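You operate a simulated robot arm through the tools that you are given. There is no shell and no other tool. Be economical: measure what you need, move in short steps, check, and stop when the job is done.

You run a simulated robot arm. Do the job below in one go: nothing can be reset, and whatever is moved stays where it is left.

Task
Sweep the grit off the port forward lid and empty the dustpan.
Fine: black hand brush; the pan holds the day's sweepings: tip it into the grey bucket after the sweep; put both back. Set down upright: hand brush. What is to be rubbed or washed off counts as gone when no trace of it is left.

Only the result counts: the job must be done as asked and must still hold three seconds after the hand-in. Knocking over, shifting, dropping, spilling or breaking anything else fails it. Lids that push on must go on centred and level and be pressed home; caps that screw on are set level and turned clockwise until they are tight.

Robot
A 6-joint arm with a two-finger gripper, hanging from a carriage that runs on a gantry, over the field with the corners [-1.047, 0.694], [-1.053, -0.686], [1.047, -0.694], [1.053, 0.686] (x, y) and turns from -379 to 309 degrees about z. Base frame: it is fixed where the carriage stands at the start and does not move with it; the origin is on the floor, on the carriage's upright axis, x ahead of it, y to its left, z up; the surface under the hand at the start is at about z = 0.714. Units: m, degrees, N and s.
With the tool pointing down near the work surface it reaches from about 0.1 to 0.56 m from the robot's upright axis, wherever it stands. Its first joint turns from -166.0 to 166.0 degrees. Places, roughly: dustpan [1.25, -1, 0.5]; hand brush [1.75, -1, 0.5]. Payload 2.45 kg.
Tool frame: the origin (TCP) lies between the finger pads and is the grasp point; the fingertips stand 0.026 m ahead of it; z points along the fingers, y is the line along which they close. Largest opening 0.096 m; the body of the gripper starts 0.069 m behind the TCP.
Orientation is told as [roll, pitch, yaw] about the base's x, y, z axes, in that order, counted from this pose: with the fingers straight down and closing along the base's y, the tool's x points along the base's -x, its y along +y and its z along -z.

Tools
- The arm moves only by the tool arm_command. Its argument "series" is a list of rows, each a list of 7 numbers: the turn, a rotation vector about the base's x, y, z in rad, then the shift along the base's x, y, z in m, then the gripper command, from -1 (fully open) to 1 (shut), values between in proportion. In form: [[wx, wy, wz, tx, ty, tz, jaw], ...]. A call has 1 to 8 rows; each row shifts and turns the commanded pose from where the row before left it. A row lasts 0.2 s, in which the tool goes at most 0.05 m and 8.6 degrees; a call with a longer step from one row to the next is refused whole, and so is a gripper value outside its range. A pose out of reach is approached as far as the arm can. The call stops where the force on the tool passes 40 N (or 10 N more than at its start, if that is more) or the arm is blocked; 0.2 s more then pass. The fingers move at their own pace and stop on an object; they squeeze with about 41 N. The grip force told is the motor's: it shows also when the fingers shut on nothing. Time passes only in rows, and 0.2 s behind the last, so rows that do not move let the fingers close. It gives the time, the measured TCP pose, the force on the tool (base axes), the opening and the grip force at its end, in the units of the frame above (readings bear some noise), with the torque about the TCP (base axes, N m) and any sound that the robot's microphone picked up.
- Cameras (640 x 400 px; columns grow to the right, rows downward): "scene" is now at [0.2608, -0.0374, 1.5746]; the picture's right is [-0.53, -0.85, 0.00], its down [-0.71, 0.44, -0.55] and it looks along [0.46, -0.29, -0.84] (base axes); focal length 250 px, centre (320, 200). "wrist" rides on the gripper at [0.082, 0.003, -0.098] in the tool frame; the picture's right is [-0.04, 1.00, 0.00], its down [-0.73, -0.03, -0.68] and it looks along [-0.68, -0.03, 0.73] (tool axes); focal length 256 px, centre (320, 200). There is no depth. A picture from a camera that has moved, and an enlarged one, comes with that camera's place and axes in the base frame and with its lens.
- camera(camera): a new picture of that camera. The clock stands still meanwhile.
- lift_body(by): slides the trunk up (or, below 0, down) by that many m; the arm and the scene camera ride with it, the base frame stays. It gives what a move gives, with no picture.
- base_move(legs): drives the robot by 1 to 6 legs, each [ahead, left, turn to the left] in m, m and degrees, along the robot's own axes; the way and the turn of a leg run together, so that a leg with both is an arc; at most 1.5 m and 180 degrees a leg. The arm and the cameras ride along, it lands a little off, and it stops where it bumps. It keeps to its track: a leg is cut to what the track allows. It gives what a move gives.
- turn_head(pan, tilt): turns the head with the scene camera to pan (to the left, within 155 degrees either way) and tilt (down, from -29 to 69), counted from straight ahead of the robot. It gives what a move gives.
- zoom(camera, box): a new picture of the part [left, top, right, bottom] of that camera's present view, enlarged. The clock stands still meanwhile.
- close_job(): hands the job in; it is judged then, once.

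Work in short steps. Places have to be worked out from the pictures, the camera data and where the tool is seen: move nearer, look again, correct. Check each grasp and each placing, and mend what went wrong. You have 120 turns and 82 pictures in all, those below and enlarged ones among them. Open the gripper and draw the arm clear of the work before you hand the job in, unless the task says otherwise; then end with one line.

The tools are called after ">>>" by a JSON object that holds its "name" and its "arguments". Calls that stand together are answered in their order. arm_command: Moves the arm, as the interface text tells. Its arguments: {"type":"object","properties":{"series":{"type":"array","items":{"type":"array","items":{"type":"number"}}}},"required":["series"]} The other tools are called the same way: lift_body (by) slides the trunk up or down; base_move (legs) drives the base; turn_head (pan, tilt) turns the head that bears the scene camera; camera (camera) takes a picture; zoom (camera, box) takes an enlarged picture of a part of a camera's view; close_job () hands the job in.

At the start:

```text
clock: 0.0
ee_pos: [0.394, -0.1406, 0.8068]
orientation: [0.0, 0.1, -0.1]
wrist_force: [-0.5, 0.1, -0.3]
moment: [-0.04, -0.01, 0.01]
finger_gap: 0.0959
grasp_force: 0.0
trunk travel left (down, up): [-0.3, 0.302]
robot x, y, heading: [0.0006, -0.0006, -0.1]
head pan, tilt: [-32.1, 56.9]
```

scene: 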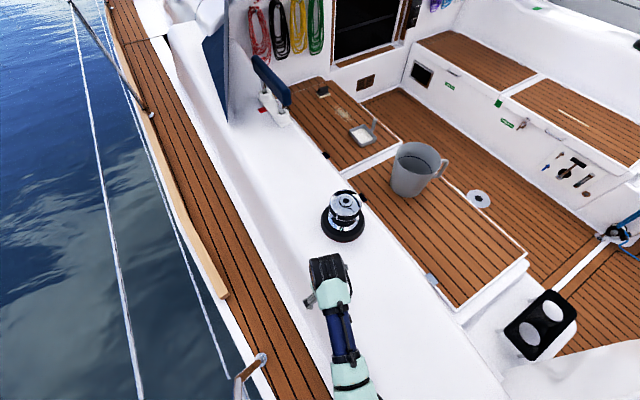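
wrist: 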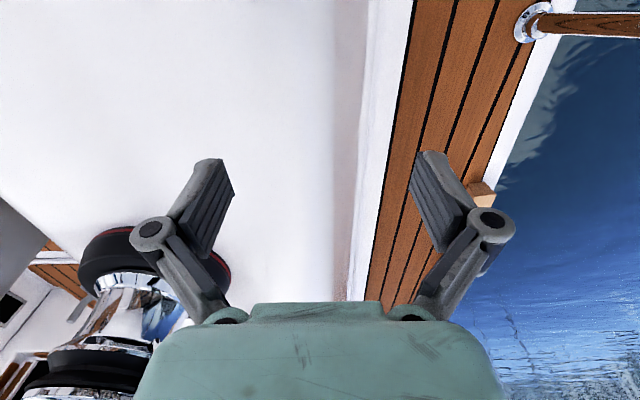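

The picture shows the port lid with pale grit, a small brush behind it and a dustpan in front, plus the grey bucket nearby. I zoom in to look.

>>> {"name": "zoom", "arguments": {"camera": "scene", "box": [260, 50, 460, 210]}}

>>> {"name": "zoom", "arguments": {"camera": "scene", "box": [280, 65, 410, 155]}}

```text
2.50 times, centred on (360, 130) of scene
camera zoom: at [0.2608, -0.0374, 1.5746], right [-0.53, -0.85, 0.0], down [-0.71, 0.44, -0.55], along [0.46, -0.29, -0.84], focal length 625 px, centre (220, 375)
```

zoom: 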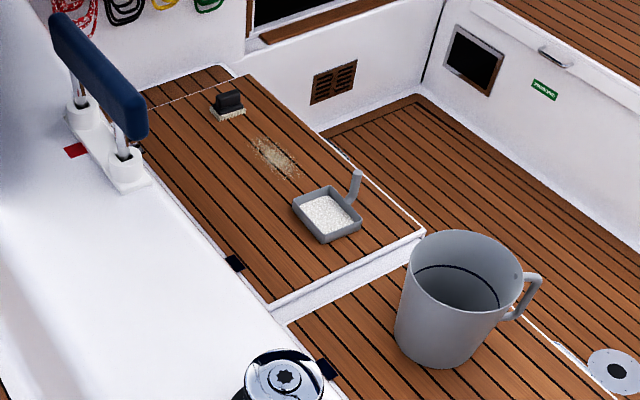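

```text
4.44 times, centred on (345, 110) of scene
camera zoom: at [0.2608, -0.0374, 1.5746], right [-0.53, -0.85, 0.0], down [-0.71, 0.44, -0.55], along [0.46, -0.29, -0.84], focal length 1111 px, centre (209, 600)
```

zoom: 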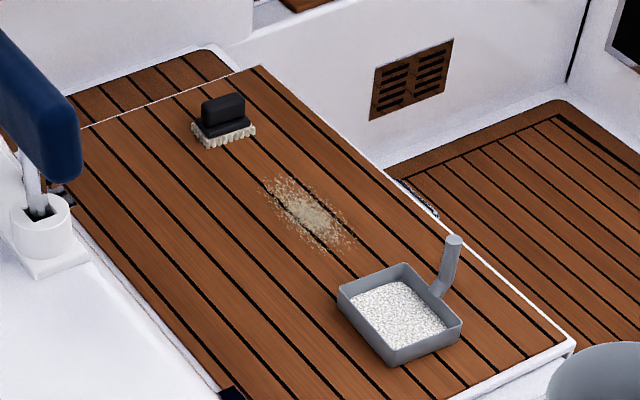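

The lid seems to lie at about z=0.38, with pan at about [1.25,-1.0] and brush at about [1.75,-1.0]. I raise the trunk for clearance, then drive towards it.

>>> {"name": "lift_body", "arguments": {"by": 0.25}}

>>> {"name": "base_move", "arguments": {"legs": [[0, -0.6, 0], [0.7, 0, 0]]}}

>>> {"name": "turn_head", "arguments": {"pan": -35, "tilt": 60}}

>>> {"name": "camera", "arguments": {"camera": "scene"}}

```text
clock: 2.6
ee_pos: [0.3937, -0.1397, 1.0572]
orientation: [-0.1, -0.1, 0.0]
wrist_force: [-1.0, -1.1, 0.3]
moment: [-0.01, 0.01, -0.02]
finger_gap: 0.0962
grasp_force: 0.1
trunk travel left (down, up): [-0.55, 0.052]
robot x, y, heading: [-0.0039, -0.0009, 0.0]
head pan, tilt: [-32.1, 56.9]
```

```text
clock: 9.4
ee_pos: [1.0933, -0.7551, 1.0582]
orientation: [0.0, 0.1, -0.5]
wrist_force: [0.1, -0.3, 0.1]
moment: [0.0, 0.01, -0.03]
finger_gap: 0.0961
grasp_force: 0.2
trunk travel left (down, up): [-0.55, 0.052]
robot x, y, heading: [0.6994, -0.6113, -0.5]
head pan, tilt: [-32.1, 56.9]
```

```text
clock: 10.1
ee_pos: [1.092, -0.756, 1.0567]
orientation: [0.0, 0.0, -0.5]
wrist_force: [-0.8, 0.3, 0.4]
moment: [0.01, 0.03, 0.01]
finger_gap: 0.0959
grasp_force: 0.1
trunk travel left (down, up): [-0.55, 0.052]
robot x, y, heading: [0.7035, -0.6115, -0.7]
head pan, tilt: [-35.0, 60.0]
```

```text
77 pictures are left
camera scene: at [0.956, -0.6533, 1.821], right [-0.58, -0.81, 0.0], down [-0.71, 0.5, -0.5], along [0.41, -0.29, -0.87], focal length 250 px, centre (320, 200)
```

scene: 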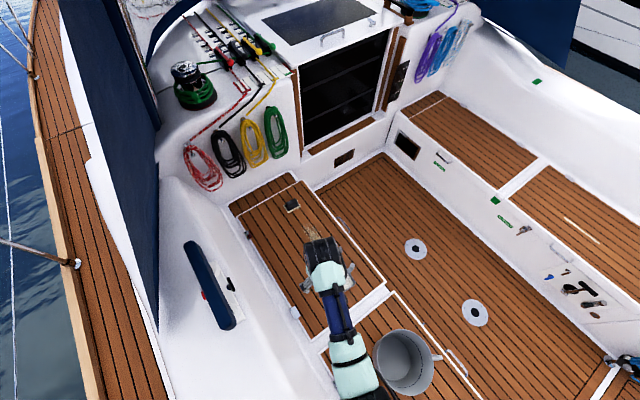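

The brush triangulates to about (1.67,-0.945) with the lid near z≈0.42. I drive to the far corner of the track and look down again.

>>> {"name": "base_move", "arguments": {"legs": [[0.36, -0.07, 0]]}}

>>> {"name": "turn_head", "arguments": {"pan": -35, "tilt": 60}}

>>> {"name": "camera", "arguments": {"camera": "scene"}}

>>> {"name": "camera", "arguments": {"camera": "wrist"}}

```text
clock: 12.5
ee_pos: [1.4393, -0.8274, 1.0574]
orientation: [0.1, 0.0, -0.3]
wrist_force: [0.3, -0.6, 0.4]
moment: [0.0, 0.01, -0.02]
finger_gap: 0.0959
grasp_force: 0.1
trunk travel left (down, up): [-0.55, 0.052]
robot x, y, heading: [1.045, -0.6863, -0.1]
head pan, tilt: [-35.0, 60.0]
```

```text
clock: 13.1
ee_pos: [1.4402, -0.8273, 1.0577]
orientation: [0.0, 0.0, -0.3]
wrist_force: [-0.5, 0.0, -0.5]
moment: [0.01, -0.01, 0.05]
finger_gap: 0.0958
grasp_force: 0.1
trunk travel left (down, up): [-0.55, 0.052]
robot x, y, heading: [1.0478, -0.6841, -0.1]
head pan, tilt: [-35.0, 60.0]
```

```text
76 pictures are left
camera scene: at [1.3031, -0.7248, 1.821], right [-0.58, -0.82, 0.0], down [-0.71, 0.5, -0.5], along [0.41, -0.29, -0.87], focal length 250 px, centre (320, 200)
```

scene: 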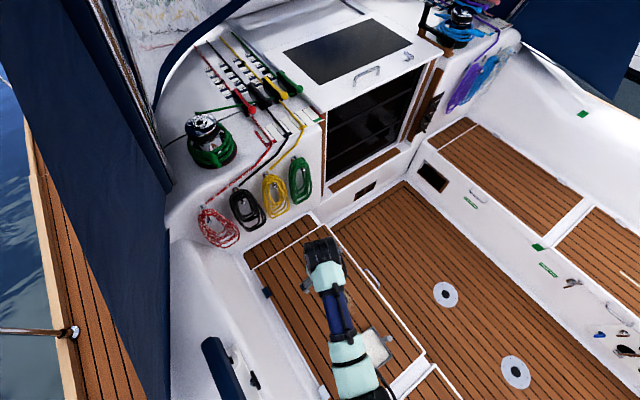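

```text
75 pictures are left
camera wrist: at [1.359, -0.8238, 1.1547], right [0.05, 1.0, 0.0], down [0.73, -0.03, 0.68], along [0.68, -0.03, -0.73], focal length 256 px, centre (320, 200)
```

wrist: 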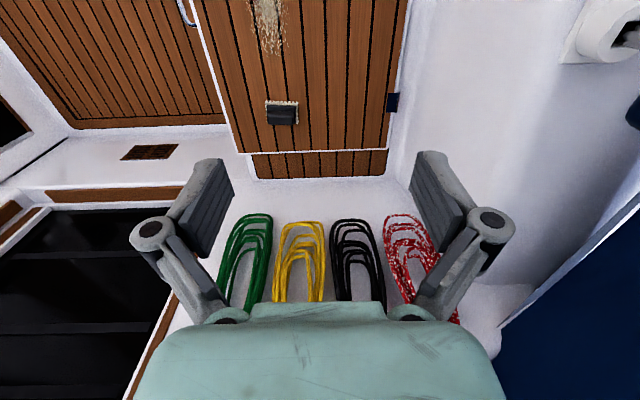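

The wrist view shows the brush at about (1.68,-0.95), handle long along y. I zoom in on brush, grit and pan.

>>> {"name": "zoom", "arguments": {"camera": "wrist", "box": [220, 60, 348, 140]}}

>>> {"name": "zoom", "arguments": {"camera": "wrist", "box": [200, 0, 360, 100]}}

```text
5.00 times, centred on (284, 100) of wrist
camera zoom: at [1.359, -0.8238, 1.1547], right [0.05, 1.0, 0.0], down [0.73, -0.03, 0.68], along [0.68, -0.03, -0.73], focal length 1280 px, centre (500, 700)
```

zoom: 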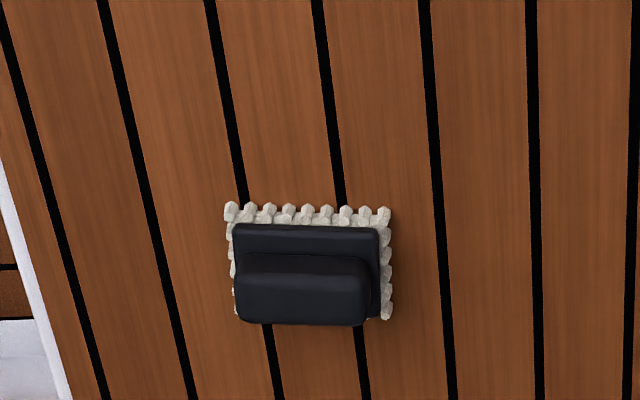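

```text
4.00 times, centred on (280, 50) of wrist
camera zoom: at [1.359, -0.8238, 1.1547], right [0.05, 1.0, 0.0], down [0.73, -0.03, 0.68], along [0.68, -0.03, -0.73], focal length 1024 px, centre (480, 800)
```

zoom: 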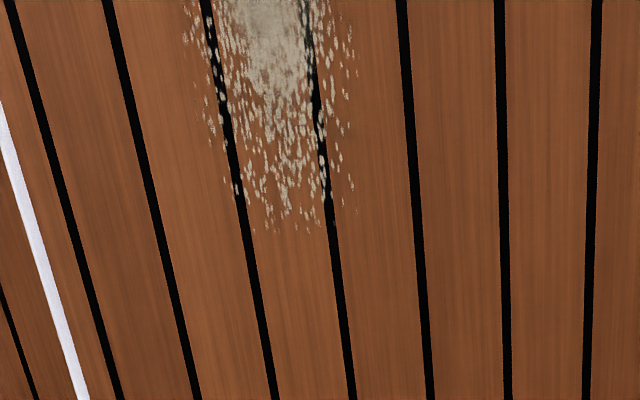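

Brush pad is ~0.095 (y) × 0.075 (x) with a ~0.078 long handle. I lower the trunk over the clear lid area in steps so the arm works at lid height.

>>> {"name": "lift_body", "arguments": {"by": -0.3}}

>>> {"name": "camera", "arguments": {"camera": "wrist"}}

>>> {"name": "camera", "arguments": {"camera": "scene"}}

```text
clock: 16.1
ee_pos: [1.4405, -0.8266, 0.7583]
orientation: [0.0, -0.2, -0.3]
wrist_force: [-0.4, 0.5, -0.2]
moment: [-0.03, -0.02, 0.01]
finger_gap: 0.0959
grasp_force: 0.0
trunk travel left (down, up): [-0.25, 0.352]
robot x, y, heading: [1.0505, -0.6858, -0.2]
head pan, tilt: [-35.0, 60.0]
```

```text
72 pictures are left
camera wrist: at [1.359, -0.8238, 0.8547], right [0.05, 1.0, 0.0], down [0.73, -0.03, 0.68], along [0.68, -0.03, -0.73], focal length 256 px, centre (320, 200)
```

wrist: 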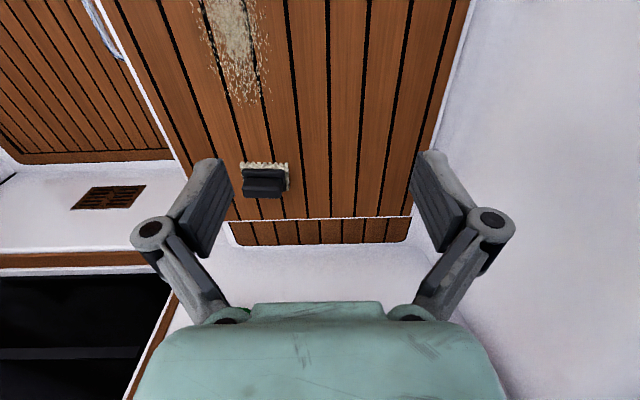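

```text
71 pictures are left
camera scene: at [1.3031, -0.7248, 1.521], right [-0.58, -0.82, 0.0], down [-0.71, 0.5, -0.5], along [0.41, -0.29, -0.87], focal length 250 px, centre (320, 200)
```

scene: 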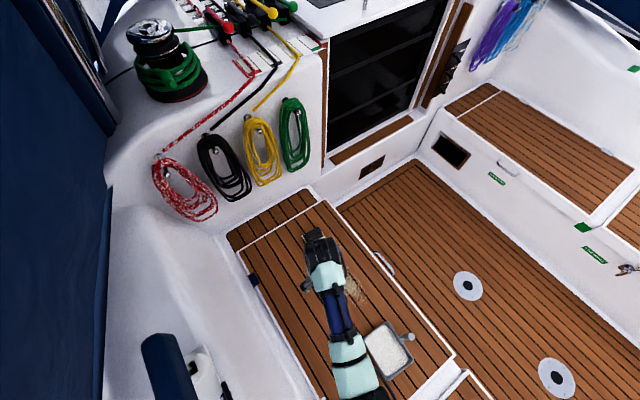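

Triangulating gives lid z≈0.44 and brush centre ≈(1.675,-0.944). I lower a bit more and move over, tilting the tool forward.

>>> {"name": "lift_body", "arguments": {"by": -0.15}}

>>> {"name": "arm_command", "arguments": {"series": [[0, -0.12, 0, 0.03, -0.023, 0.0, -1], [0, -0.12, 0, 0.03, -0.023, 0.0, -1], [0, -0.12, 0, 0.03, -0.023, 0.0, -1], [0, -0.12, 0, 0.03, -0.023, 0.0, -1], [0, -0.12, 0, 0.03, -0.023, 0.0, -1], [0, 0, 0, 0, 0, 0, -1]]}}

>>> {"name": "camera", "arguments": {"camera": "scene"}}

```text
clock: 17.8
ee_pos: [1.439, -0.827, 0.6074]
orientation: [0.0, -0.1, -0.3]
wrist_force: [-0.7, 0.4, 0.3]
moment: [0.02, 0.01, 0.0]
finger_gap: 0.0962
grasp_force: 0.0
trunk travel left (down, up): [-0.1, 0.502]
robot x, y, heading: [1.0471, -0.6884, -0.3]
head pan, tilt: [-35.0, 60.0]
```

```text
clock: 19.2
ee_pos: [1.5888, -0.9408, 0.6084]
orientation: [0.2, -34.5, -0.4]
wrist_force: [0.6, 0.2, -0.8]
moment: [0.0, 0.05, -0.02]
finger_gap: 0.0962
grasp_force: 0.0
trunk travel left (down, up): [-0.1, 0.502]
robot x, y, heading: [1.0492, -0.6854, -0.6]
head pan, tilt: [-35.0, 60.0]
```

```text
70 pictures are left
camera scene: at [1.3029, -0.7247, 1.3709], right [-0.58, -0.82, 0.0], down [-0.71, 0.5, -0.5], along [0.41, -0.29, -0.87], focal length 250 px, centre (320, 200)
```

scene: 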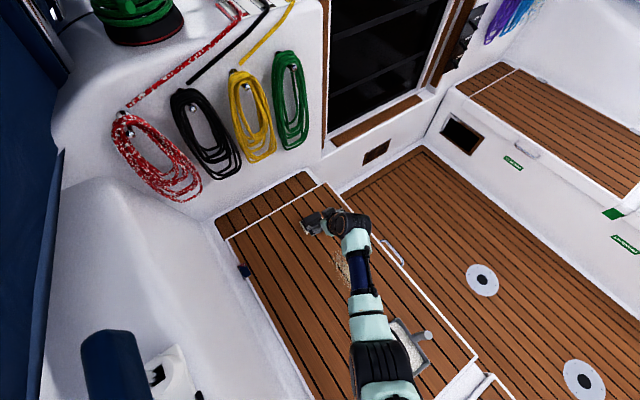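

The tilt was reached. I move on in x to be over the brush, then look with zoom.

>>> {"name": "arm_command", "arguments": {"series": [[0, 0, 0, 0.03, -0.002, 0.0, -1], [0, 0, 0, 0.03, -0.002, 0.0, -1], [0, 0, 0, 0.015, 0, -0.01, -1], [0, 0, 0, 0, 0, 0, -1]]}}

>>> {"name": "zoom", "arguments": {"camera": "scene", "box": [250, 170, 410, 270]}}

>>> {"name": "camera", "arguments": {"camera": "wrist"}}

```text
clock: 20.2
ee_pos: [1.6593, -0.9462, 0.5987]
orientation: [0.1, -34.4, -0.3]
wrist_force: [0.2, 0.4, 0.6]
moment: [0.03, -0.02, -0.01]
finger_gap: 0.0961
grasp_force: 0.1
out of reach, approached as far as the arm can: row 3
trunk travel left (down, up): [-0.1, 0.502]
robot x, y, heading: [1.0437, -0.683, -0.0]
head pan, tilt: [-35.0, 60.0]
```

```text
4.00 times, centred on (330, 220) of scene
camera zoom: at [1.303, -0.7247, 1.371], right [-0.58, -0.82, 0.0], down [-0.71, 0.5, -0.5], along [0.41, -0.29, -0.87], focal length 1000 px, centre (280, 120)
```

zoom: 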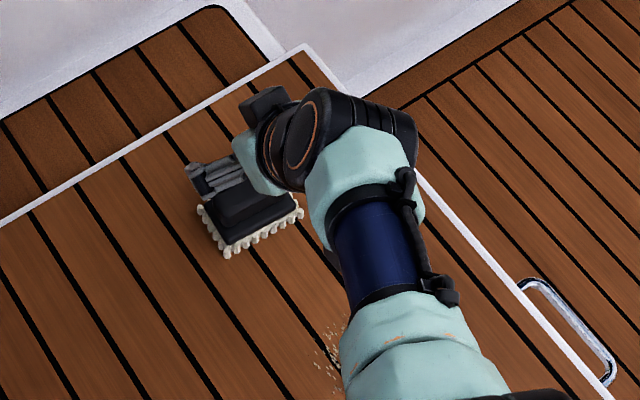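

```text
68 pictures are left
camera wrist: at [1.5371, -0.9428, 0.6327], right [0.04, 1.0, 0.02], down [0.22, -0.03, 0.97], along [0.97, -0.03, -0.22], focal length 256 px, centre (320, 200)
```

wrist: 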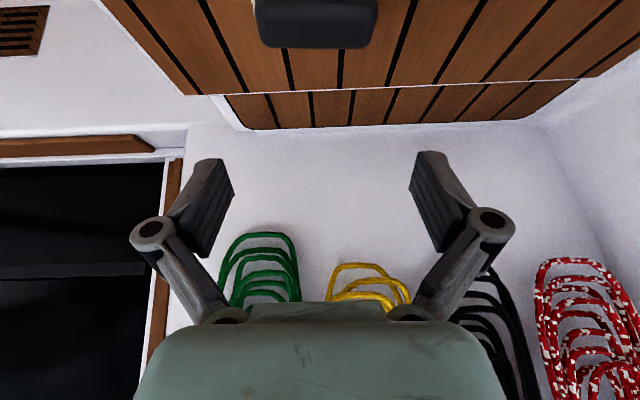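

Alignment in y is good; handle top appears at z≈0.506, x≈1.667. I descend with open fingers straddling it.

>>> {"name": "arm_command", "arguments": {"series": [[0, 0, 0, 0, -0.001, -0.03, -1], [0, 0, 0, 0, 0, -0.03, -1], [0, 0, 0, 0.0, 0, -0.02, -1], [0, 0, 0, 0, 0, 0, -1]]}}

>>> {"name": "zoom", "arguments": {"camera": "scene", "box": [270, 180, 398, 260]}}

>>> {"name": "camera", "arguments": {"camera": "wrist"}}

```text
clock: 21.2
ee_pos: [1.6215, -0.9465, 0.5527]
orientation: [0.2, -34.4, -0.4]
wrist_force: [-0.6, 0.1, -0.3]
moment: [0.01, -0.03, 0.01]
finger_gap: 0.096
grasp_force: 0.0
out of reach, approached as far as the arm can: row 1, 2, 3
trunk travel left (down, up): [-0.1, 0.502]
robot x, y, heading: [1.0457, -0.6869, -0.5]
head pan, tilt: [-35.0, 60.0]
```

```text
5.00 times, centred on (334, 220) of scene
camera zoom: at [1.3029, -0.7247, 1.3709], right [-0.58, -0.82, 0.0], down [-0.71, 0.5, -0.5], along [0.41, -0.29, -0.87], focal length 1249 px, centre (250, 100)
```

zoom: 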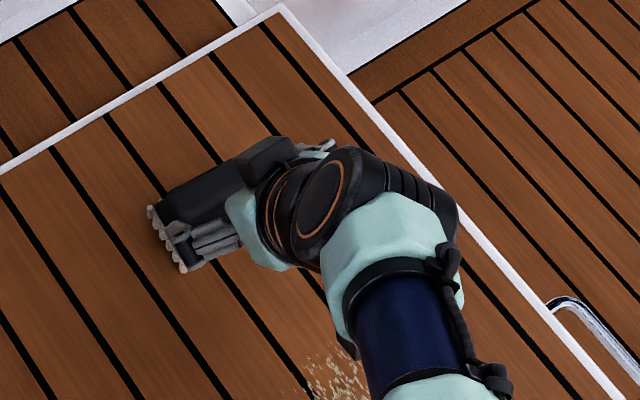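

```text
66 pictures are left
camera wrist: at [1.4988, -0.9428, 0.5868], right [0.04, 1.0, 0.03], down [0.22, -0.03, 0.97], along [0.97, -0.03, -0.22], focal length 256 px, centre (320, 200)
```

wrist: 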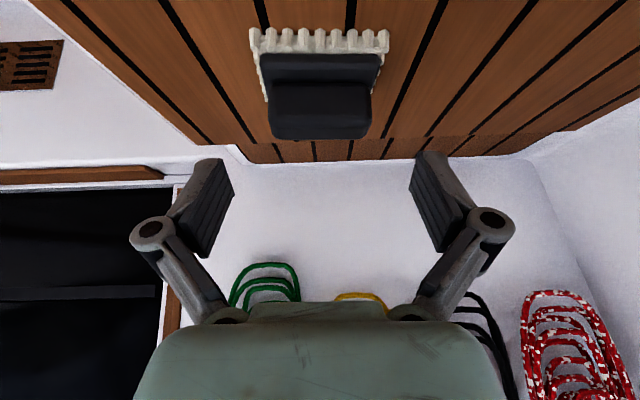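

Low poses are out of reach at this trunk height, so I raise the hand, tilt more, and then lower the trunk the last 0.1 m.

>>> {"name": "arm_command", "arguments": {"series": [[0, -0.1, 0, 0, 0, 0.04, -1], [0, -0.1, 0, 0, 0, 0.04, -1], [0, 0, 0, 0.0, 0, 0, -1]]}}

>>> {"name": "turn_head", "arguments": {"pan": -60, "tilt": 66}}

>>> {"name": "camera", "arguments": {"camera": "scene"}}

```text
clock: 22.0
ee_pos: [1.6566, -0.9662, 0.6015]
orientation: [0.3, -45.8, -0.5]
wrist_force: [-0.4, 0.2, 1.0]
moment: [-0.01, 0.0, 0.01]
finger_gap: 0.096
grasp_force: 0.0
out of reach, approached as far as the arm can: row 1, 2
trunk travel left (down, up): [-0.1, 0.502]
robot x, y, heading: [1.0476, -0.6887, 0.2]
head pan, tilt: [-35.0, 60.0]
```

```text
clock: 22.9
ee_pos: [1.6573, -0.9654, 0.6016]
orientation: [0.2, -45.8, -0.4]
wrist_force: [0.6, 0.2, 0.0]
moment: [0.01, -0.03, -0.03]
finger_gap: 0.096
grasp_force: 0.1
trunk travel left (down, up): [-0.1, 0.502]
robot x, y, heading: [1.047, -0.6847, -0.5]
head pan, tilt: [-60.0, 66.0]
```

```text
65 pictures are left
camera scene: at [1.2782, -0.7379, 1.3644], right [-0.87, -0.5, 0.0], down [-0.45, 0.79, -0.41], along [0.2, -0.35, -0.91], focal length 250 px, centre (320, 200)
```

scene: 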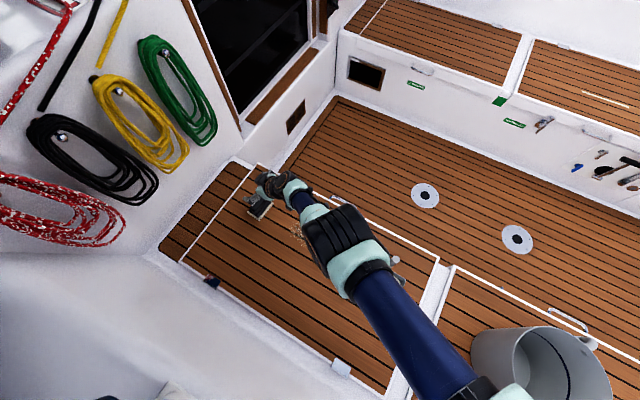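

The elbow is well above the lid and pan. I lower the trunk 0.09 m and correct y/x.

>>> {"name": "lift_body", "arguments": {"by": -0.06}}

>>> {"name": "arm_command", "arguments": {"series": [[0, 0, 0, 0.0, 0.01, 0, -1], [0, 0, 0, 0.0, 0.01, 0, -1], [0, 0, 0, 0.0, 0, 0, -1]]}}

>>> {"name": "camera", "arguments": {"camera": "wrist"}}

```text
clock: 23.9
ee_pos: [1.6571, -0.9663, 0.5413]
orientation: [0.3, -45.9, -0.5]
wrist_force: [0.2, 0.3, -0.2]
moment: [-0.01, 0.03, 0.01]
finger_gap: 0.0962
grasp_force: 0.2
trunk travel left (down, up): [-0.04, 0.562]
robot x, y, heading: [1.0481, -0.6858, -0.3]
head pan, tilt: [-60.0, 66.0]
```

```text
clock: 24.7
ee_pos: [1.663, -0.9498, 0.5358]
orientation: [0.4, -45.9, -0.3]
wrist_force: [-0.4, 1.1, -0.9]
moment: [0.02, -0.01, -0.04]
finger_gap: 0.0957
grasp_force: 0.1
out of reach, approached as far as the arm can: row 1, 2
trunk travel left (down, up): [-0.04, 0.562]
robot x, y, heading: [1.0466, -0.6847, -0.4]
head pan, tilt: [-60.0, 66.0]
```

```text
64 pictures are left
camera wrist: at [1.5358, -0.9466, 0.5454], right [0.03, 1.0, 0.03], down [0.02, -0.03, 1.0], along [1.0, -0.03, -0.02], focal length 256 px, centre (320, 200)
```

wrist: 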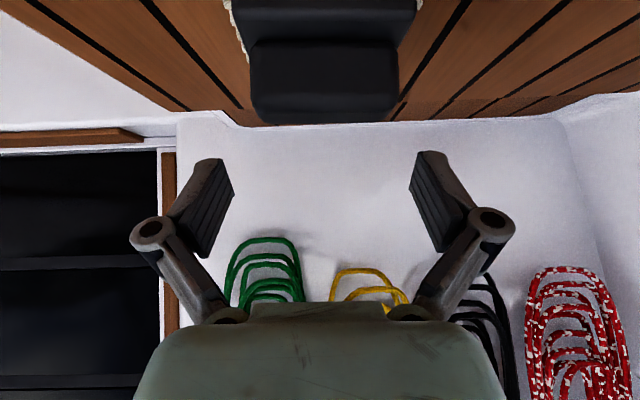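

Lateral alignment is good (handle centre column 324 vs pads 322). I lower the trunk the remaining 0.04 m, straddling the handle.

>>> {"name": "lift_body", "arguments": {"by": -0.04}}

>>> {"name": "arm_command", "arguments": {"series": [[0, 0, 0, 0.0, 0.0, -0.01, -1], [0, 0, 0, 0.0, 0, 0, -1]]}}

>>> {"name": "camera", "arguments": {"camera": "wrist"}}

>>> {"name": "zoom", "arguments": {"camera": "scene", "box": [215, 150, 343, 230]}}

```text
clock: 25.5
ee_pos: [1.6626, -0.9509, 0.4972]
orientation: [0.3, -45.8, -0.4]
wrist_force: [0.5, -0.7, 0.2]
moment: [0.0, 0.0, 0.01]
finger_gap: 0.0961
grasp_force: 0.1
trunk travel left (down, up): [0.0, 0.602]
robot x, y, heading: [1.0505, -0.6854, -0.1]
head pan, tilt: [-60.0, 66.0]
```

```text
clock: 26.1
ee_pos: [1.6581, -0.9491, 0.4873]
orientation: [0.3, -45.9, -0.4]
wrist_force: [0.0, -0.6, -0.1]
moment: [-0.03, -0.02, 0.02]
finger_gap: 0.096
grasp_force: 0.0
out of reach, approached as far as the arm can: row 1
trunk travel left (down, up): [0.0, 0.602]
robot x, y, heading: [1.0485, -0.6864, -0.6]
head pan, tilt: [-60.0, 66.0]
```

```text
63 pictures are left
camera wrist: at [1.5308, -0.9465, 0.4976], right [0.03, 1.0, 0.03], down [0.02, -0.03, 1.0], along [1.0, -0.03, -0.02], focal length 256 px, centre (320, 200)
```

wrist: 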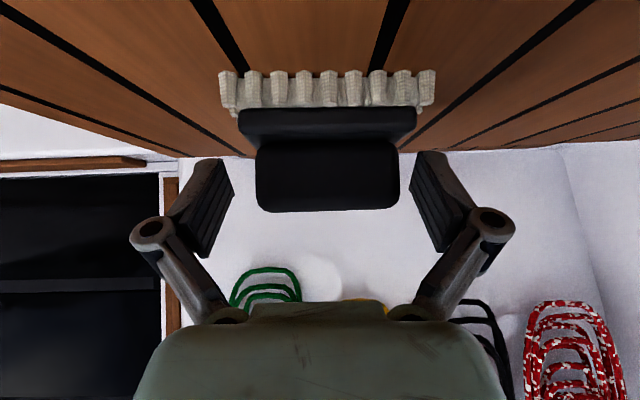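

```text
5.00 times, centred on (279, 190) of scene
camera zoom: at [1.2783, -0.738, 1.2644], right [-0.87, -0.5, 0.0], down [-0.45, 0.79, -0.41], along [0.2, -0.35, -0.91], focal length 1249 px, centre (525, 250)
```

zoom: 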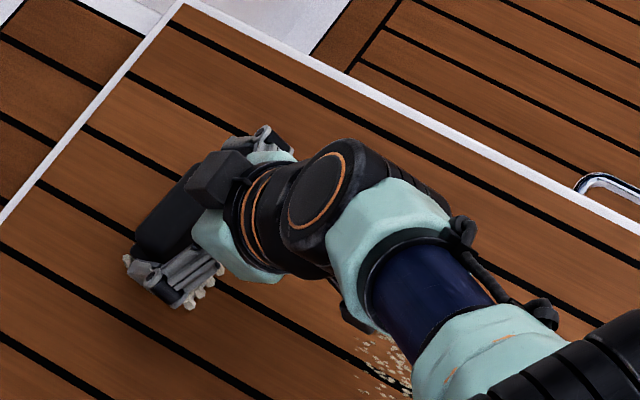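

Handle spans z≈0.466–0.500; I raise the TCP ~5 mm so the fingertips clear the base block, then close.

>>> {"name": "arm_command", "arguments": {"series": [[0, 0, 0, 0.004, 0.0, 0.007, -1], [0, 0, 0, 0.0, 0, 0, -1]]}}

>>> {"name": "arm_command", "arguments": {"series": [[0, 0, 0, 0.0, 0.0, 0, 1], [0, 0, 0, 0.0, 0, 0, 1], [0, 0, 0, 0.0, 0, 0, 1]]}}

>>> {"name": "camera", "arguments": {"camera": "wrist"}}

```text
clock: 26.7
ee_pos: [1.6615, -0.9477, 0.4939]
orientation: [0.4, -45.8, -0.4]
wrist_force: [-0.6, 0.4, 0.2]
moment: [0.03, 0.0, 0.03]
finger_gap: 0.0959
grasp_force: 0.0
trunk travel left (down, up): [0.0, 0.602]
robot x, y, heading: [1.0445, -0.6842, -0.6]
head pan, tilt: [-60.0, 66.0]
```

```text
clock: 27.5
ee_pos: [1.6611, -0.9489, 0.4947]
orientation: [0.4, -45.9, -0.6]
wrist_force: [-1.9, 2.0, 5.2]
moment: [0.1, 0.01, -0.1]
finger_gap: 0.0735
grasp_force: 41.0
trunk travel left (down, up): [0.0, 0.602]
robot x, y, heading: [1.0471, -0.6837, -0.2]
head pan, tilt: [-60.0, 66.0]
```

```text
61 pictures are left
camera wrist: at [1.5349, -0.946, 0.5037], right [0.03, 1.0, 0.03], down [0.02, -0.03, 1.0], along [1.0, -0.03, -0.02], focal length 256 px, centre (320, 200)
```

wrist: 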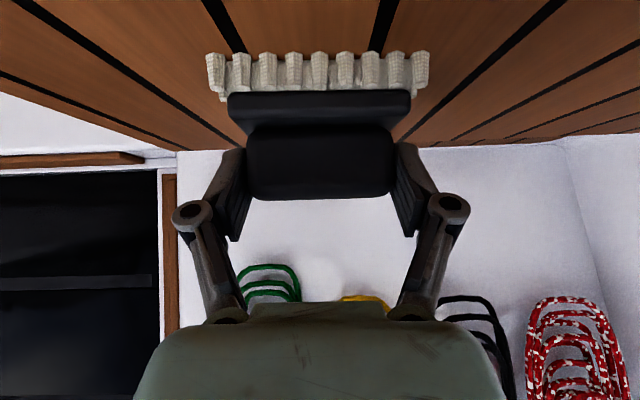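

Firm grip (gap 0.0735). I lift slightly, move back to just beyond the grit's far end, and check.

>>> {"name": "arm_command", "arguments": {"series": [[0, 0, 0, 0.0, 0.0, 0.015, 1], [0, 0, 0, -0.02, 0, 0.01, 1], [0, 0, 0, -0.03, 0, 0, 1], [0, 0, 0, -0.03, 0, 0, 1], [0, 0, 0, 0.0, 0, 0, 1]]}}

>>> {"name": "camera", "arguments": {"camera": "wrist"}}

>>> {"name": "camera", "arguments": {"camera": "scene"}}

```text
clock: 28.5
ee_pos: [1.6458, -0.9728, 0.4945]
orientation: [0.5, -46.7, -0.2]
wrist_force: [-1.1, 6.3, 14.5]
moment: [0.62, 0.35, -0.01]
finger_gap: 0.0731
grasp_force: 40.6
out of reach, approached as far as the arm can: row 1, 2, 3, 4
trunk travel left (down, up): [0.0, 0.602]
robot x, y, heading: [1.0456, -0.6873, -0.4]
head pan, tilt: [-60.0, 66.0]
stopped in row 4: the force on the tool passed its limit at 48 N (the readings are from after the stop); the commanded pose is now the measured one
```

```text
60 pictures are left
camera wrist: at [1.5197, -0.9704, 0.5017], right [0.03, 1.0, 0.04], down [0.01, -0.04, 1.0], along [1.0, -0.03, -0.01], focal length 256 px, centre (320, 200)
```

wrist: 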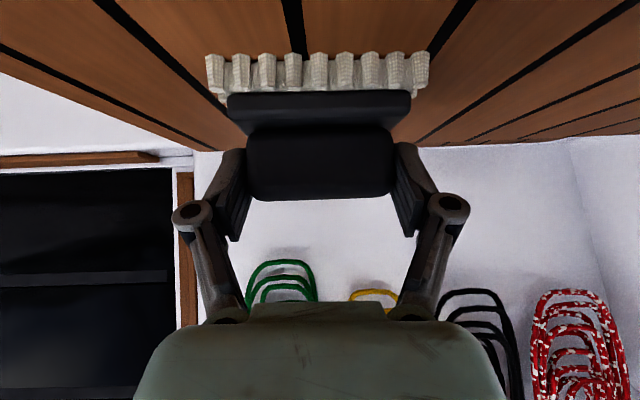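

```text
59 pictures are left
camera scene: at [1.2788, -0.7371, 1.2646], right [-0.87, -0.5, 0.0], down [-0.45, 0.79, -0.41], along [0.2, -0.35, -0.91], focal length 250 px, centre (320, 200)
```

scene: 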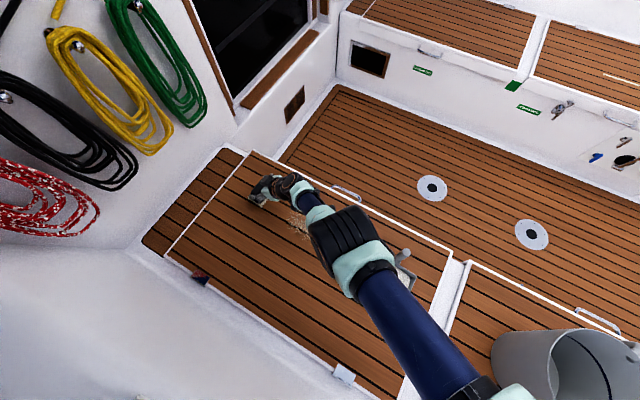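

The arm at its reach limit skated sideways; I use the trunk to lift cleanly, then bring the brush nearer.

>>> {"name": "lift_body", "arguments": {"by": 0.06}}

>>> {"name": "arm_command", "arguments": {"series": [[0, 0, 0, -0.02, 0.01, 0, 1], [0, 0, 0, -0.03, 0.01, 0, 1], [0, 0, 0, -0.03, 0, 0, 1], [0, 0, 0, -0.02, 0, 0, 1], [0, 0, 0, 0.0, 0, 0, 1]]}}

>>> {"name": "camera", "arguments": {"camera": "wrist"}}

>>> {"name": "zoom", "arguments": {"camera": "scene", "box": [200, 130, 440, 280]}}

```text
clock: 29.5
ee_pos: [1.6437, -0.9738, 0.5518]
orientation: [0.4, -46.5, -0.3]
wrist_force: [0.3, -0.6, 0.4]
moment: [-0.03, -0.04, -0.01]
finger_gap: 0.0732
grasp_force: 40.8
trunk travel left (down, up): [-0.06, 0.542]
robot x, y, heading: [1.0514, -0.6851, -0.2]
head pan, tilt: [-60.0, 66.0]
```

```text
clock: 30.7
ee_pos: [1.5866, -0.9874, 0.5069]
orientation: [0.5, -46.6, -0.3]
wrist_force: [0.4, -1.1, -0.3]
moment: [0.01, 0.0, -0.01]
finger_gap: 0.0729
grasp_force: 41.1
out of reach, approached as far as the arm can: row 1, 2, 3, 4
trunk travel left (down, up): [-0.06, 0.542]
robot x, y, heading: [1.0471, -0.6839, -0.3]
head pan, tilt: [-60.0, 66.0]
```

```text
58 pictures are left
camera wrist: at [1.4602, -0.9845, 0.5152], right [0.03, 1.0, 0.04], down [0.01, -0.04, 1.0], along [1.0, -0.03, -0.01], focal length 256 px, centre (320, 200)
```

wrist: 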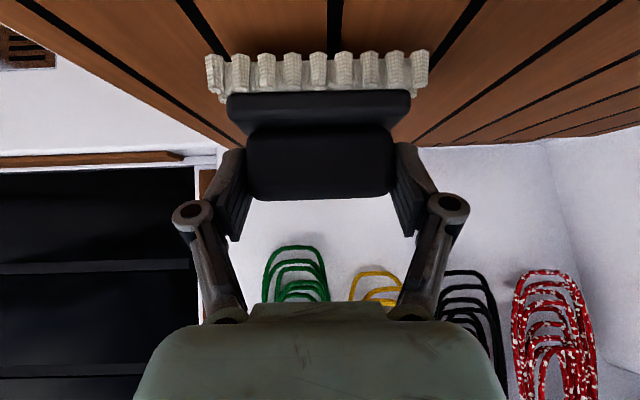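

```text
2.67 times, centred on (320, 205) of scene
camera zoom: at [1.2782, -0.7375, 1.3244], right [-0.87, -0.5, 0.0], down [-0.45, 0.79, -0.41], along [0.2, -0.35, -0.91], focal length 666 px, centre (320, 187)
```

zoom: 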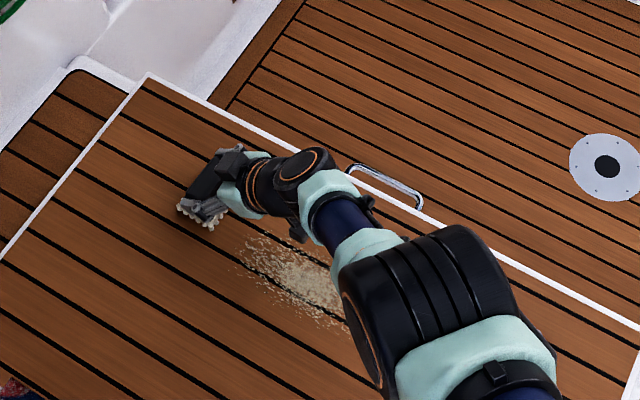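

A wrist limit, not distance, seems to bind. I lift the trunk a little and yaw the tool to line up with the arm's direction, freeing the wrist.

>>> {"name": "lift_body", "arguments": {"by": 0.08}}

>>> {"name": "arm_command", "arguments": {"series": [[0, 0, -0.14, 0, 0, 0, 1], [0, 0, -0.14, 0, 0, 0, 1], [0, 0, -0.14, 0, 0, 0, 1], [0, 0, 0, 0.0, 0, 0, 1]]}}

>>> {"name": "arm_command", "arguments": {"series": [[0, 0, 0, -0.02, 0.01, 0, 1], [0, 0, 0, -0.02, 0.01, 0, 1], [0, 0, 0, 0.0, 0, 0, 1]]}}

```text
clock: 31.8
ee_pos: [1.5863, -0.987, 0.5867]
orientation: [0.6, -46.5, -0.3]
wrist_force: [0.1, 0.0, -0.7]
moment: [0.0, -0.01, 0.02]
finger_gap: 0.0727
grasp_force: 41.0
trunk travel left (down, up): [-0.14, 0.462]
robot x, y, heading: [1.0467, -0.6833, -0.3]
head pan, tilt: [-60.0, 66.0]
```

```text
clock: 32.8
ee_pos: [1.5983, -0.9946, 0.5744]
orientation: [0.5, -46.6, -24.5]
wrist_force: [0.1, -0.3, -0.9]
moment: [-0.04, 0.04, -0.01]
finger_gap: 0.0726
grasp_force: 41.0
out of reach, approached as far as the arm can: row 1, 2, 3
trunk travel left (down, up): [-0.14, 0.462]
robot x, y, heading: [1.0458, -0.6836, 0.1]
head pan, tilt: [-60.0, 66.0]
```

```text
clock: 33.6
ee_pos: [1.5872, -0.9913, 0.5623]
orientation: [0.5, -46.5, -24.3]
wrist_force: [0.9, 0.1, -1.0]
moment: [0.02, 0.01, 0.0]
finger_gap: 0.0726
grasp_force: 41.0
out of reach, approached as far as the arm can: row 1, 2
trunk travel left (down, up): [-0.14, 0.462]
robot x, y, heading: [1.047, -0.6861, -0.1]
head pan, tilt: [-60.0, 66.0]
```

With the 46° tilt the wrist limits close-in work, so I'll park the brush nearer, at about (1.50,-0.80) clear of the grit, using carriage moves, then re-grasp it vertically. First I bring the command back to the actual pose and yaw back to 0.

>>> {"name": "arm_command", "arguments": {"series": [[0, 0, 0.14, 0.04, -0.028, -0.035, 1], [0, 0, 0.14, 0.045, -0.03, -0.035, 1], [0, 0, 0.144, 0, 0, 0, 1], [0, 0, 0, 0.0, 0, 0, 1]]}}

```text
refused: row 1 steps farther than a row can; nothing moved
```

>>> {"name": "arm_command", "arguments": {"series": [[0, 0, 0.14, 0.027, -0.02, -0.024, 1], [0, 0, 0.14, 0.027, -0.02, -0.024, 1], [0, 0, 0.144, 0.027, -0.02, -0.024, 1], [0, 0, 0, 0.0, 0, 0, 1]]}}

```text
clock: 34.6
ee_pos: [1.5317, -1.0581, 0.5941]
orientation: [0.4, -46.3, -0.1]
wrist_force: [0.5, -1.1, -0.6]
moment: [-0.02, 0.04, 0.03]
finger_gap: 0.0724
grasp_force: 41.3
out of reach, approached as far as the arm can: row 1, 2, 3
trunk travel left (down, up): [-0.14, 0.462]
robot x, y, heading: [1.0463, -0.6832, -0.4]
head pan, tilt: [-60.0, 66.0]
```

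The yaw is back at 0 with the tool at (1.53,-1.06). I lift for clearance and drive so the brush comes over about (1.52,-0.82), then look.

>>> {"name": "lift_body", "arguments": {"by": 0.12}}

>>> {"name": "base_move", "arguments": {"legs": [[0.0, 0.235, 0]]}}

>>> {"name": "camera", "arguments": {"camera": "scene"}}

>>> {"name": "camera", "arguments": {"camera": "wrist"}}

```text
clock: 36.1
ee_pos: [1.5321, -1.0564, 0.7137]
orientation: [0.5, -46.4, -0.1]
wrist_force: [-0.6, 0.2, -0.6]
moment: [-0.01, 0.03, 0.01]
finger_gap: 0.0724
grasp_force: 40.7
trunk travel left (down, up): [-0.26, 0.342]
robot x, y, heading: [1.0456, -0.6851, -0.2]
head pan, tilt: [-60.0, 66.0]
```

```text
clock: 37.9
ee_pos: [1.533, -0.8248, 0.7136]
orientation: [0.5, -46.4, -0.1]
wrist_force: [0.4, 1.1, -0.3]
moment: [-0.02, -0.03, 0.03]
finger_gap: 0.0723
grasp_force: 41.5
trunk travel left (down, up): [-0.26, 0.342]
robot x, y, heading: [1.0454, -0.4486, -0.0]
head pan, tilt: [-60.0, 66.0]
```

```text
56 pictures are left
camera scene: at [1.279, -0.5046, 1.5243], right [-0.87, -0.5, 0.0], down [-0.45, 0.79, -0.41], along [0.2, -0.35, -0.91], focal length 250 px, centre (320, 200)
```

scene: 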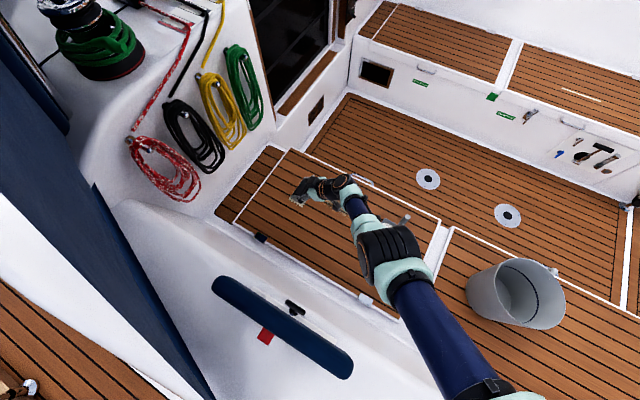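

```text
55 pictures are left
camera wrist: at [1.406, -0.8219, 0.7216], right [0.02, 1.0, 0.03], down [0.01, -0.03, 1.0], along [1.0, -0.02, -0.02], focal length 256 px, centre (320, 200)
```

wrist: 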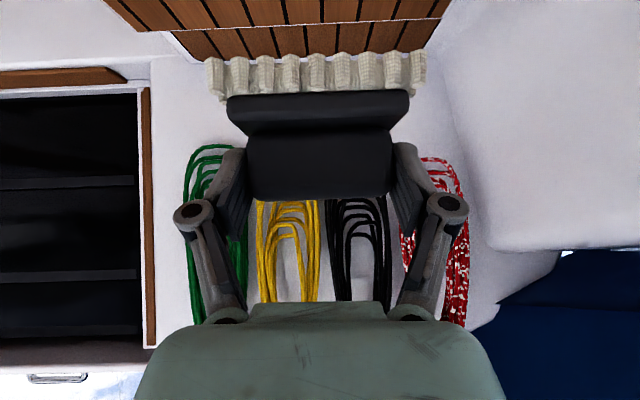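

Reach analysis: with this tilt the flat-down pose works only ~0.66–0.69 m out. I move the carriage to (0.886,-0.575) and extend the arm so the brush comes above (1.50,-0.84).

>>> {"name": "base_move", "arguments": {"legs": [[-0.16, -0.127, 0]]}}

>>> {"name": "arm_command", "arguments": {"series": [[0, 0, 0, 0.03, 0.0, 0.0, 1], [0, 0, 0, 0.03, 0.01, 0.0, 1], [0, 0, 0, 0.03, 0.02, 0.01, 1], [0, 0, 0, 0.03, 0.025, 0.01, 1], [0, 0, 0, 0.01, 0.03, 0.01, 1], [0, 0, 0, 0.0, 0.025, 0.01, 1], [0, 0, 0, 0, 0, 0, 1]]}}

```text
clock: 39.5
ee_pos: [1.3748, -0.9514, 0.712]
orientation: [0.3, -46.4, -0.2]
wrist_force: [-1.1, -0.3, -0.6]
moment: [0.02, 0.0, 0.0]
finger_gap: 0.072
grasp_force: 40.8
trunk travel left (down, up): [-0.26, 0.342]
robot x, y, heading: [0.8901, -0.5769, -0.3]
head pan, tilt: [-60.0, 66.0]
```

```text
clock: 41.1
ee_pos: [1.4804, -0.8375, 0.768]
orientation: [0.5, -46.5, -0.2]
wrist_force: [-0.4, -0.2, -0.2]
moment: [-0.05, -0.02, 0.0]
finger_gap: 0.0723
grasp_force: 41.1
out of reach, approached as far as the arm can: row 1, 2
trunk travel left (down, up): [-0.26, 0.342]
robot x, y, heading: [0.8897, -0.5773, -0.2]
head pan, tilt: [-60.0, 66.0]
```

Now over (1.48,-0.84). I lower the trunk most of the way and check with pictures.

>>> {"name": "lift_body", "arguments": {"by": -0.2}}

>>> {"name": "camera", "arguments": {"camera": "wrist"}}

>>> {"name": "camera", "arguments": {"camera": "scene"}}

```text
clock: 43.3
ee_pos: [1.4802, -0.8387, 0.5674]
orientation: [0.4, -46.4, -0.1]
wrist_force: [0.5, 0.0, -0.9]
moment: [0.01, -0.02, -0.02]
finger_gap: 0.0722
grasp_force: 40.6
trunk travel left (down, up): [-0.06, 0.542]
robot x, y, heading: [0.8914, -0.5759, -0.2]
head pan, tilt: [-60.0, 66.0]
```

```text
54 pictures are left
camera wrist: at [1.354, -0.8356, 0.5762], right [0.03, 1.0, 0.03], down [0.01, -0.03, 1.0], along [1.0, -0.02, -0.02], focal length 256 px, centre (320, 200)
```

wrist: 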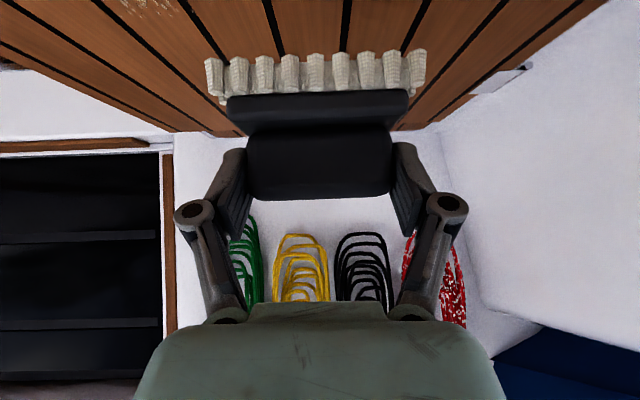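

```text
53 pictures are left
camera scene: at [1.1225, -0.6319, 1.3244], right [-0.87, -0.5, 0.0], down [-0.45, 0.79, -0.41], along [0.2, -0.35, -0.91], focal length 250 px, centre (320, 200)
```

scene: 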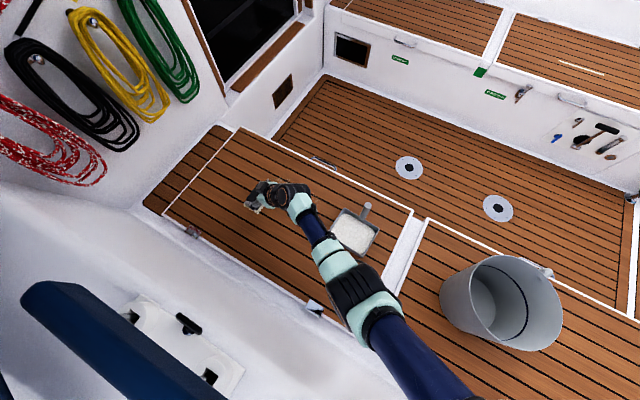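

Clear of grit and pan. I lower the final trunk travel then ease down with the arm until the bristles touch.

>>> {"name": "lift_body", "arguments": {"by": -0.06}}

>>> {"name": "arm_command", "arguments": {"series": [[0, 0, 0, 0, 0, -0.005, 1], [0, 0, 0, 0, 0, -0.005, 1], [0, 0, 0, 0, 0, -0.003, 1], [0, 0, 0, 0, 0, 0, 1]]}}

```text
clock: 44.3
ee_pos: [1.4805, -0.8384, 0.5068]
orientation: [0.3, -46.3, -0.1]
wrist_force: [-0.3, -0.3, -0.5]
moment: [-0.02, -0.01, -0.01]
finger_gap: 0.0721
grasp_force: 41.3
trunk travel left (down, up): [0.0, 0.602]
robot x, y, heading: [0.8895, -0.5819, -0.2]
head pan, tilt: [-60.0, 66.0]
```

```text
clock: 45.3
ee_pos: [1.4808, -0.839, 0.4946]
orientation: [0.4, -46.3, -0.2]
wrist_force: [0.0, 0.5, 0.0]
moment: [0.01, 0.0, -0.01]
finger_gap: 0.072
grasp_force: 41.2
trunk travel left (down, up): [0.0, 0.602]
robot x, y, heading: [0.8891, -0.5797, -0.5]
head pan, tilt: [-60.0, 66.0]
```

No contact yet; I continue slowly.

>>> {"name": "arm_command", "arguments": {"series": [[0, 0, 0, 0, 0, -0.002, 1], [0, 0, 0, 0, 0, -0.002, 1], [0, 0, 0, 0, 0, -0.002, 1], [0, 0, 0, 0, 0, 0, 1]]}}

>>> {"name": "camera", "arguments": {"camera": "wrist"}}

```text
clock: 46.0
ee_pos: [1.4833, -0.8385, 0.4942]
orientation: [0.5, -47.0, -0.2]
wrist_force: [-10.1, 3.4, 14.8]
moment: [0.28, 0.29, 0.03]
finger_gap: 0.0722
grasp_force: 40.9
trunk travel left (down, up): [0.0, 0.602]
robot x, y, heading: [0.8907, -0.5769, -0.3]
head pan, tilt: [-60.0, 66.0]
stopped in row 3: the force on the tool passed its limit at 44 N (the readings are from after the stop); the commanded pose is now the measured one
```

```text
52 pictures are left
camera wrist: at [1.355, -0.8363, 0.5012], right [0.03, 1.0, 0.03], down [0.01, -0.03, 1.0], along [1.0, -0.03, -0.01], focal length 256 px, centre (320, 200)
```

wrist: 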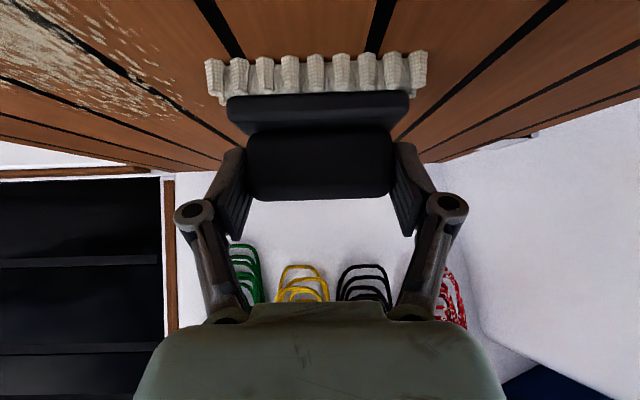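

Contact firm at z≈0.494; brush is down flat. I release and rise straight with the trunk.

>>> {"name": "arm_command", "arguments": {"series": [[0, 0, 0, 0, 0, 0.001, -1], [0, 0, 0, 0, 0, 0, -1], [0, 0, 0, 0, 0, 0, -1]]}}

>>> {"name": "lift_body", "arguments": {"by": 0.12}}

>>> {"name": "camera", "arguments": {"camera": "wrist"}}

```text
clock: 46.8
ee_pos: [1.4826, -0.8397, 0.4962]
orientation: [0.4, -46.8, -0.2]
wrist_force: [0.6, -0.8, -0.4]
moment: [0.01, 0.01, 0.01]
finger_gap: 0.0961
grasp_force: 0.1
trunk travel left (down, up): [0.0, 0.602]
robot x, y, heading: [0.8894, -0.5789, -0.4]
head pan, tilt: [-60.0, 66.0]
```

```text
clock: 48.3
ee_pos: [1.4827, -0.8386, 0.6143]
orientation: [0.3, -46.9, -0.2]
wrist_force: [0.6, -0.5, 0.7]
moment: [0.05, -0.01, -0.01]
finger_gap: 0.0961
grasp_force: 0.0
trunk travel left (down, up): [-0.12, 0.482]
robot x, y, heading: [0.8936, -0.579, -0.1]
head pan, tilt: [-60.0, 66.0]
```

```text
51 pictures are left
camera wrist: at [1.3562, -0.8363, 0.6219], right [0.03, 1.0, 0.03], down [0.01, -0.03, 1.0], along [1.0, -0.03, -0.01], focal length 256 px, centre (320, 200)
```

wrist: 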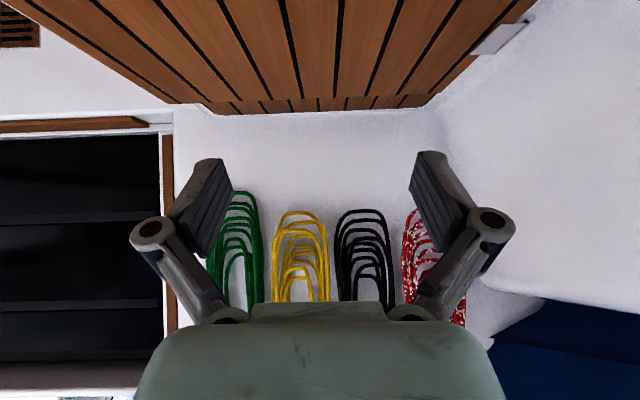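

Brush released. I drive ahead 0.15 m and straighten the tool to vertical above the brush.

>>> {"name": "base_move", "arguments": {"legs": [[0.15, 0.0, 0]]}}

>>> {"name": "arm_command", "arguments": {"series": [[0, 0.136, 0, -0.025, 0, 0.0, -1], [0, 0.136, 0, -0.025, 0, 0.0, -1], [0, 0.136, 0, -0.025, 0, 0.0, -1], [0, 0.136, 0, -0.025, 0, 0.0, -1], [0, 0.136, 0, -0.025, 0, 0.0, -1], [0, 0.138, 0, -0.025, 0, 0, -1], [0, 0, 0, 0, 0, 0, -1]]}}

>>> {"name": "camera", "arguments": {"camera": "wrist"}}

```text
clock: 49.6
ee_pos: [1.6373, -0.8413, 0.6154]
orientation: [0.2, -46.8, -0.3]
wrist_force: [0.2, -0.6, 0.6]
moment: [0.01, 0.04, -0.05]
finger_gap: 0.0962
grasp_force: 0.0
trunk travel left (down, up): [-0.12, 0.482]
robot x, y, heading: [1.0436, -0.5798, -0.4]
head pan, tilt: [-60.0, 66.0]
```

```text
clock: 51.2
ee_pos: [1.4849, -0.8428, 0.6148]
orientation: [0.1, 0.1, -0.2]
wrist_force: [-0.1, 0.6, 0.3]
moment: [0.0, 0.04, 0.0]
finger_gap: 0.0959
grasp_force: 0.0
trunk travel left (down, up): [-0.12, 0.482]
robot x, y, heading: [1.0448, -0.5792, -0.3]
head pan, tilt: [-60.0, 66.0]
```

```text
50 pictures are left
camera wrist: at [1.4047, -0.8386, 0.7127], right [0.04, 1.0, 0.0], down [0.74, -0.03, 0.68], along [0.68, -0.03, -0.74], focal length 256 px, centre (320, 200)
```

wrist: 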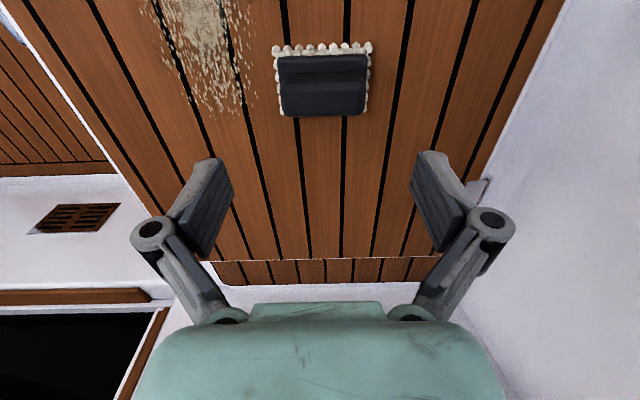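

Tool is vertical directly above the brush. I descend to z≈0.494 and grip.

>>> {"name": "arm_command", "arguments": {"series": [[0, 0, 0, 0, 0.002, -0.04, -1], [0, 0, 0, 0, 0, -0.04, -1], [0, 0, 0, 0, 0, -0.03, -1], [0, 0, 0, 0, 0, -0.01, -1], [0, 0, 0, 0, 0, 0, -1]]}}

>>> {"name": "arm_command", "arguments": {"series": [[0, 0, 0, 0, 0, 0, 1], [0, 0, 0, 0, 0, 0, 1], [0, 0, 0, 0, 0, 0, 1]]}}

>>> {"name": "camera", "arguments": {"camera": "wrist"}}

```text
clock: 52.5
ee_pos: [1.47, -0.8312, 0.5052]
orientation: [0.1, 0.2, -0.2]
wrist_force: [0.0, -0.1, 0.7]
moment: [-0.02, -0.03, 0.01]
finger_gap: 0.0961
grasp_force: 0.1
out of reach, approached as far as the arm can: row 3, 4
trunk travel left (down, up): [-0.12, 0.482]
robot x, y, heading: [1.0432, -0.5785, -0.4]
head pan, tilt: [-60.0, 66.0]
```

```text
clock: 53.2
ee_pos: [1.471, -0.8348, 0.5077]
orientation: [-0.1, 0.0, -0.2]
wrist_force: [-3.6, -4.9, 19.2]
moment: [-0.23, -0.15, -0.11]
finger_gap: 0.0723
grasp_force: 41.1
trunk travel left (down, up): [-0.12, 0.482]
robot x, y, heading: [1.0447, -0.5801, -0.5]
head pan, tilt: [-60.0, 66.0]
```

```text
49 pictures are left
camera wrist: at [1.3908, -0.8316, 0.6047], right [0.04, 1.0, 0.0], down [0.73, -0.03, 0.68], along [0.68, -0.03, -0.73], focal length 256 px, centre (320, 200)
```

wrist: 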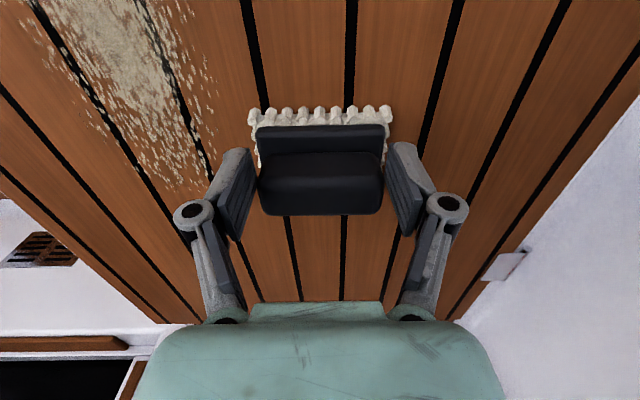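

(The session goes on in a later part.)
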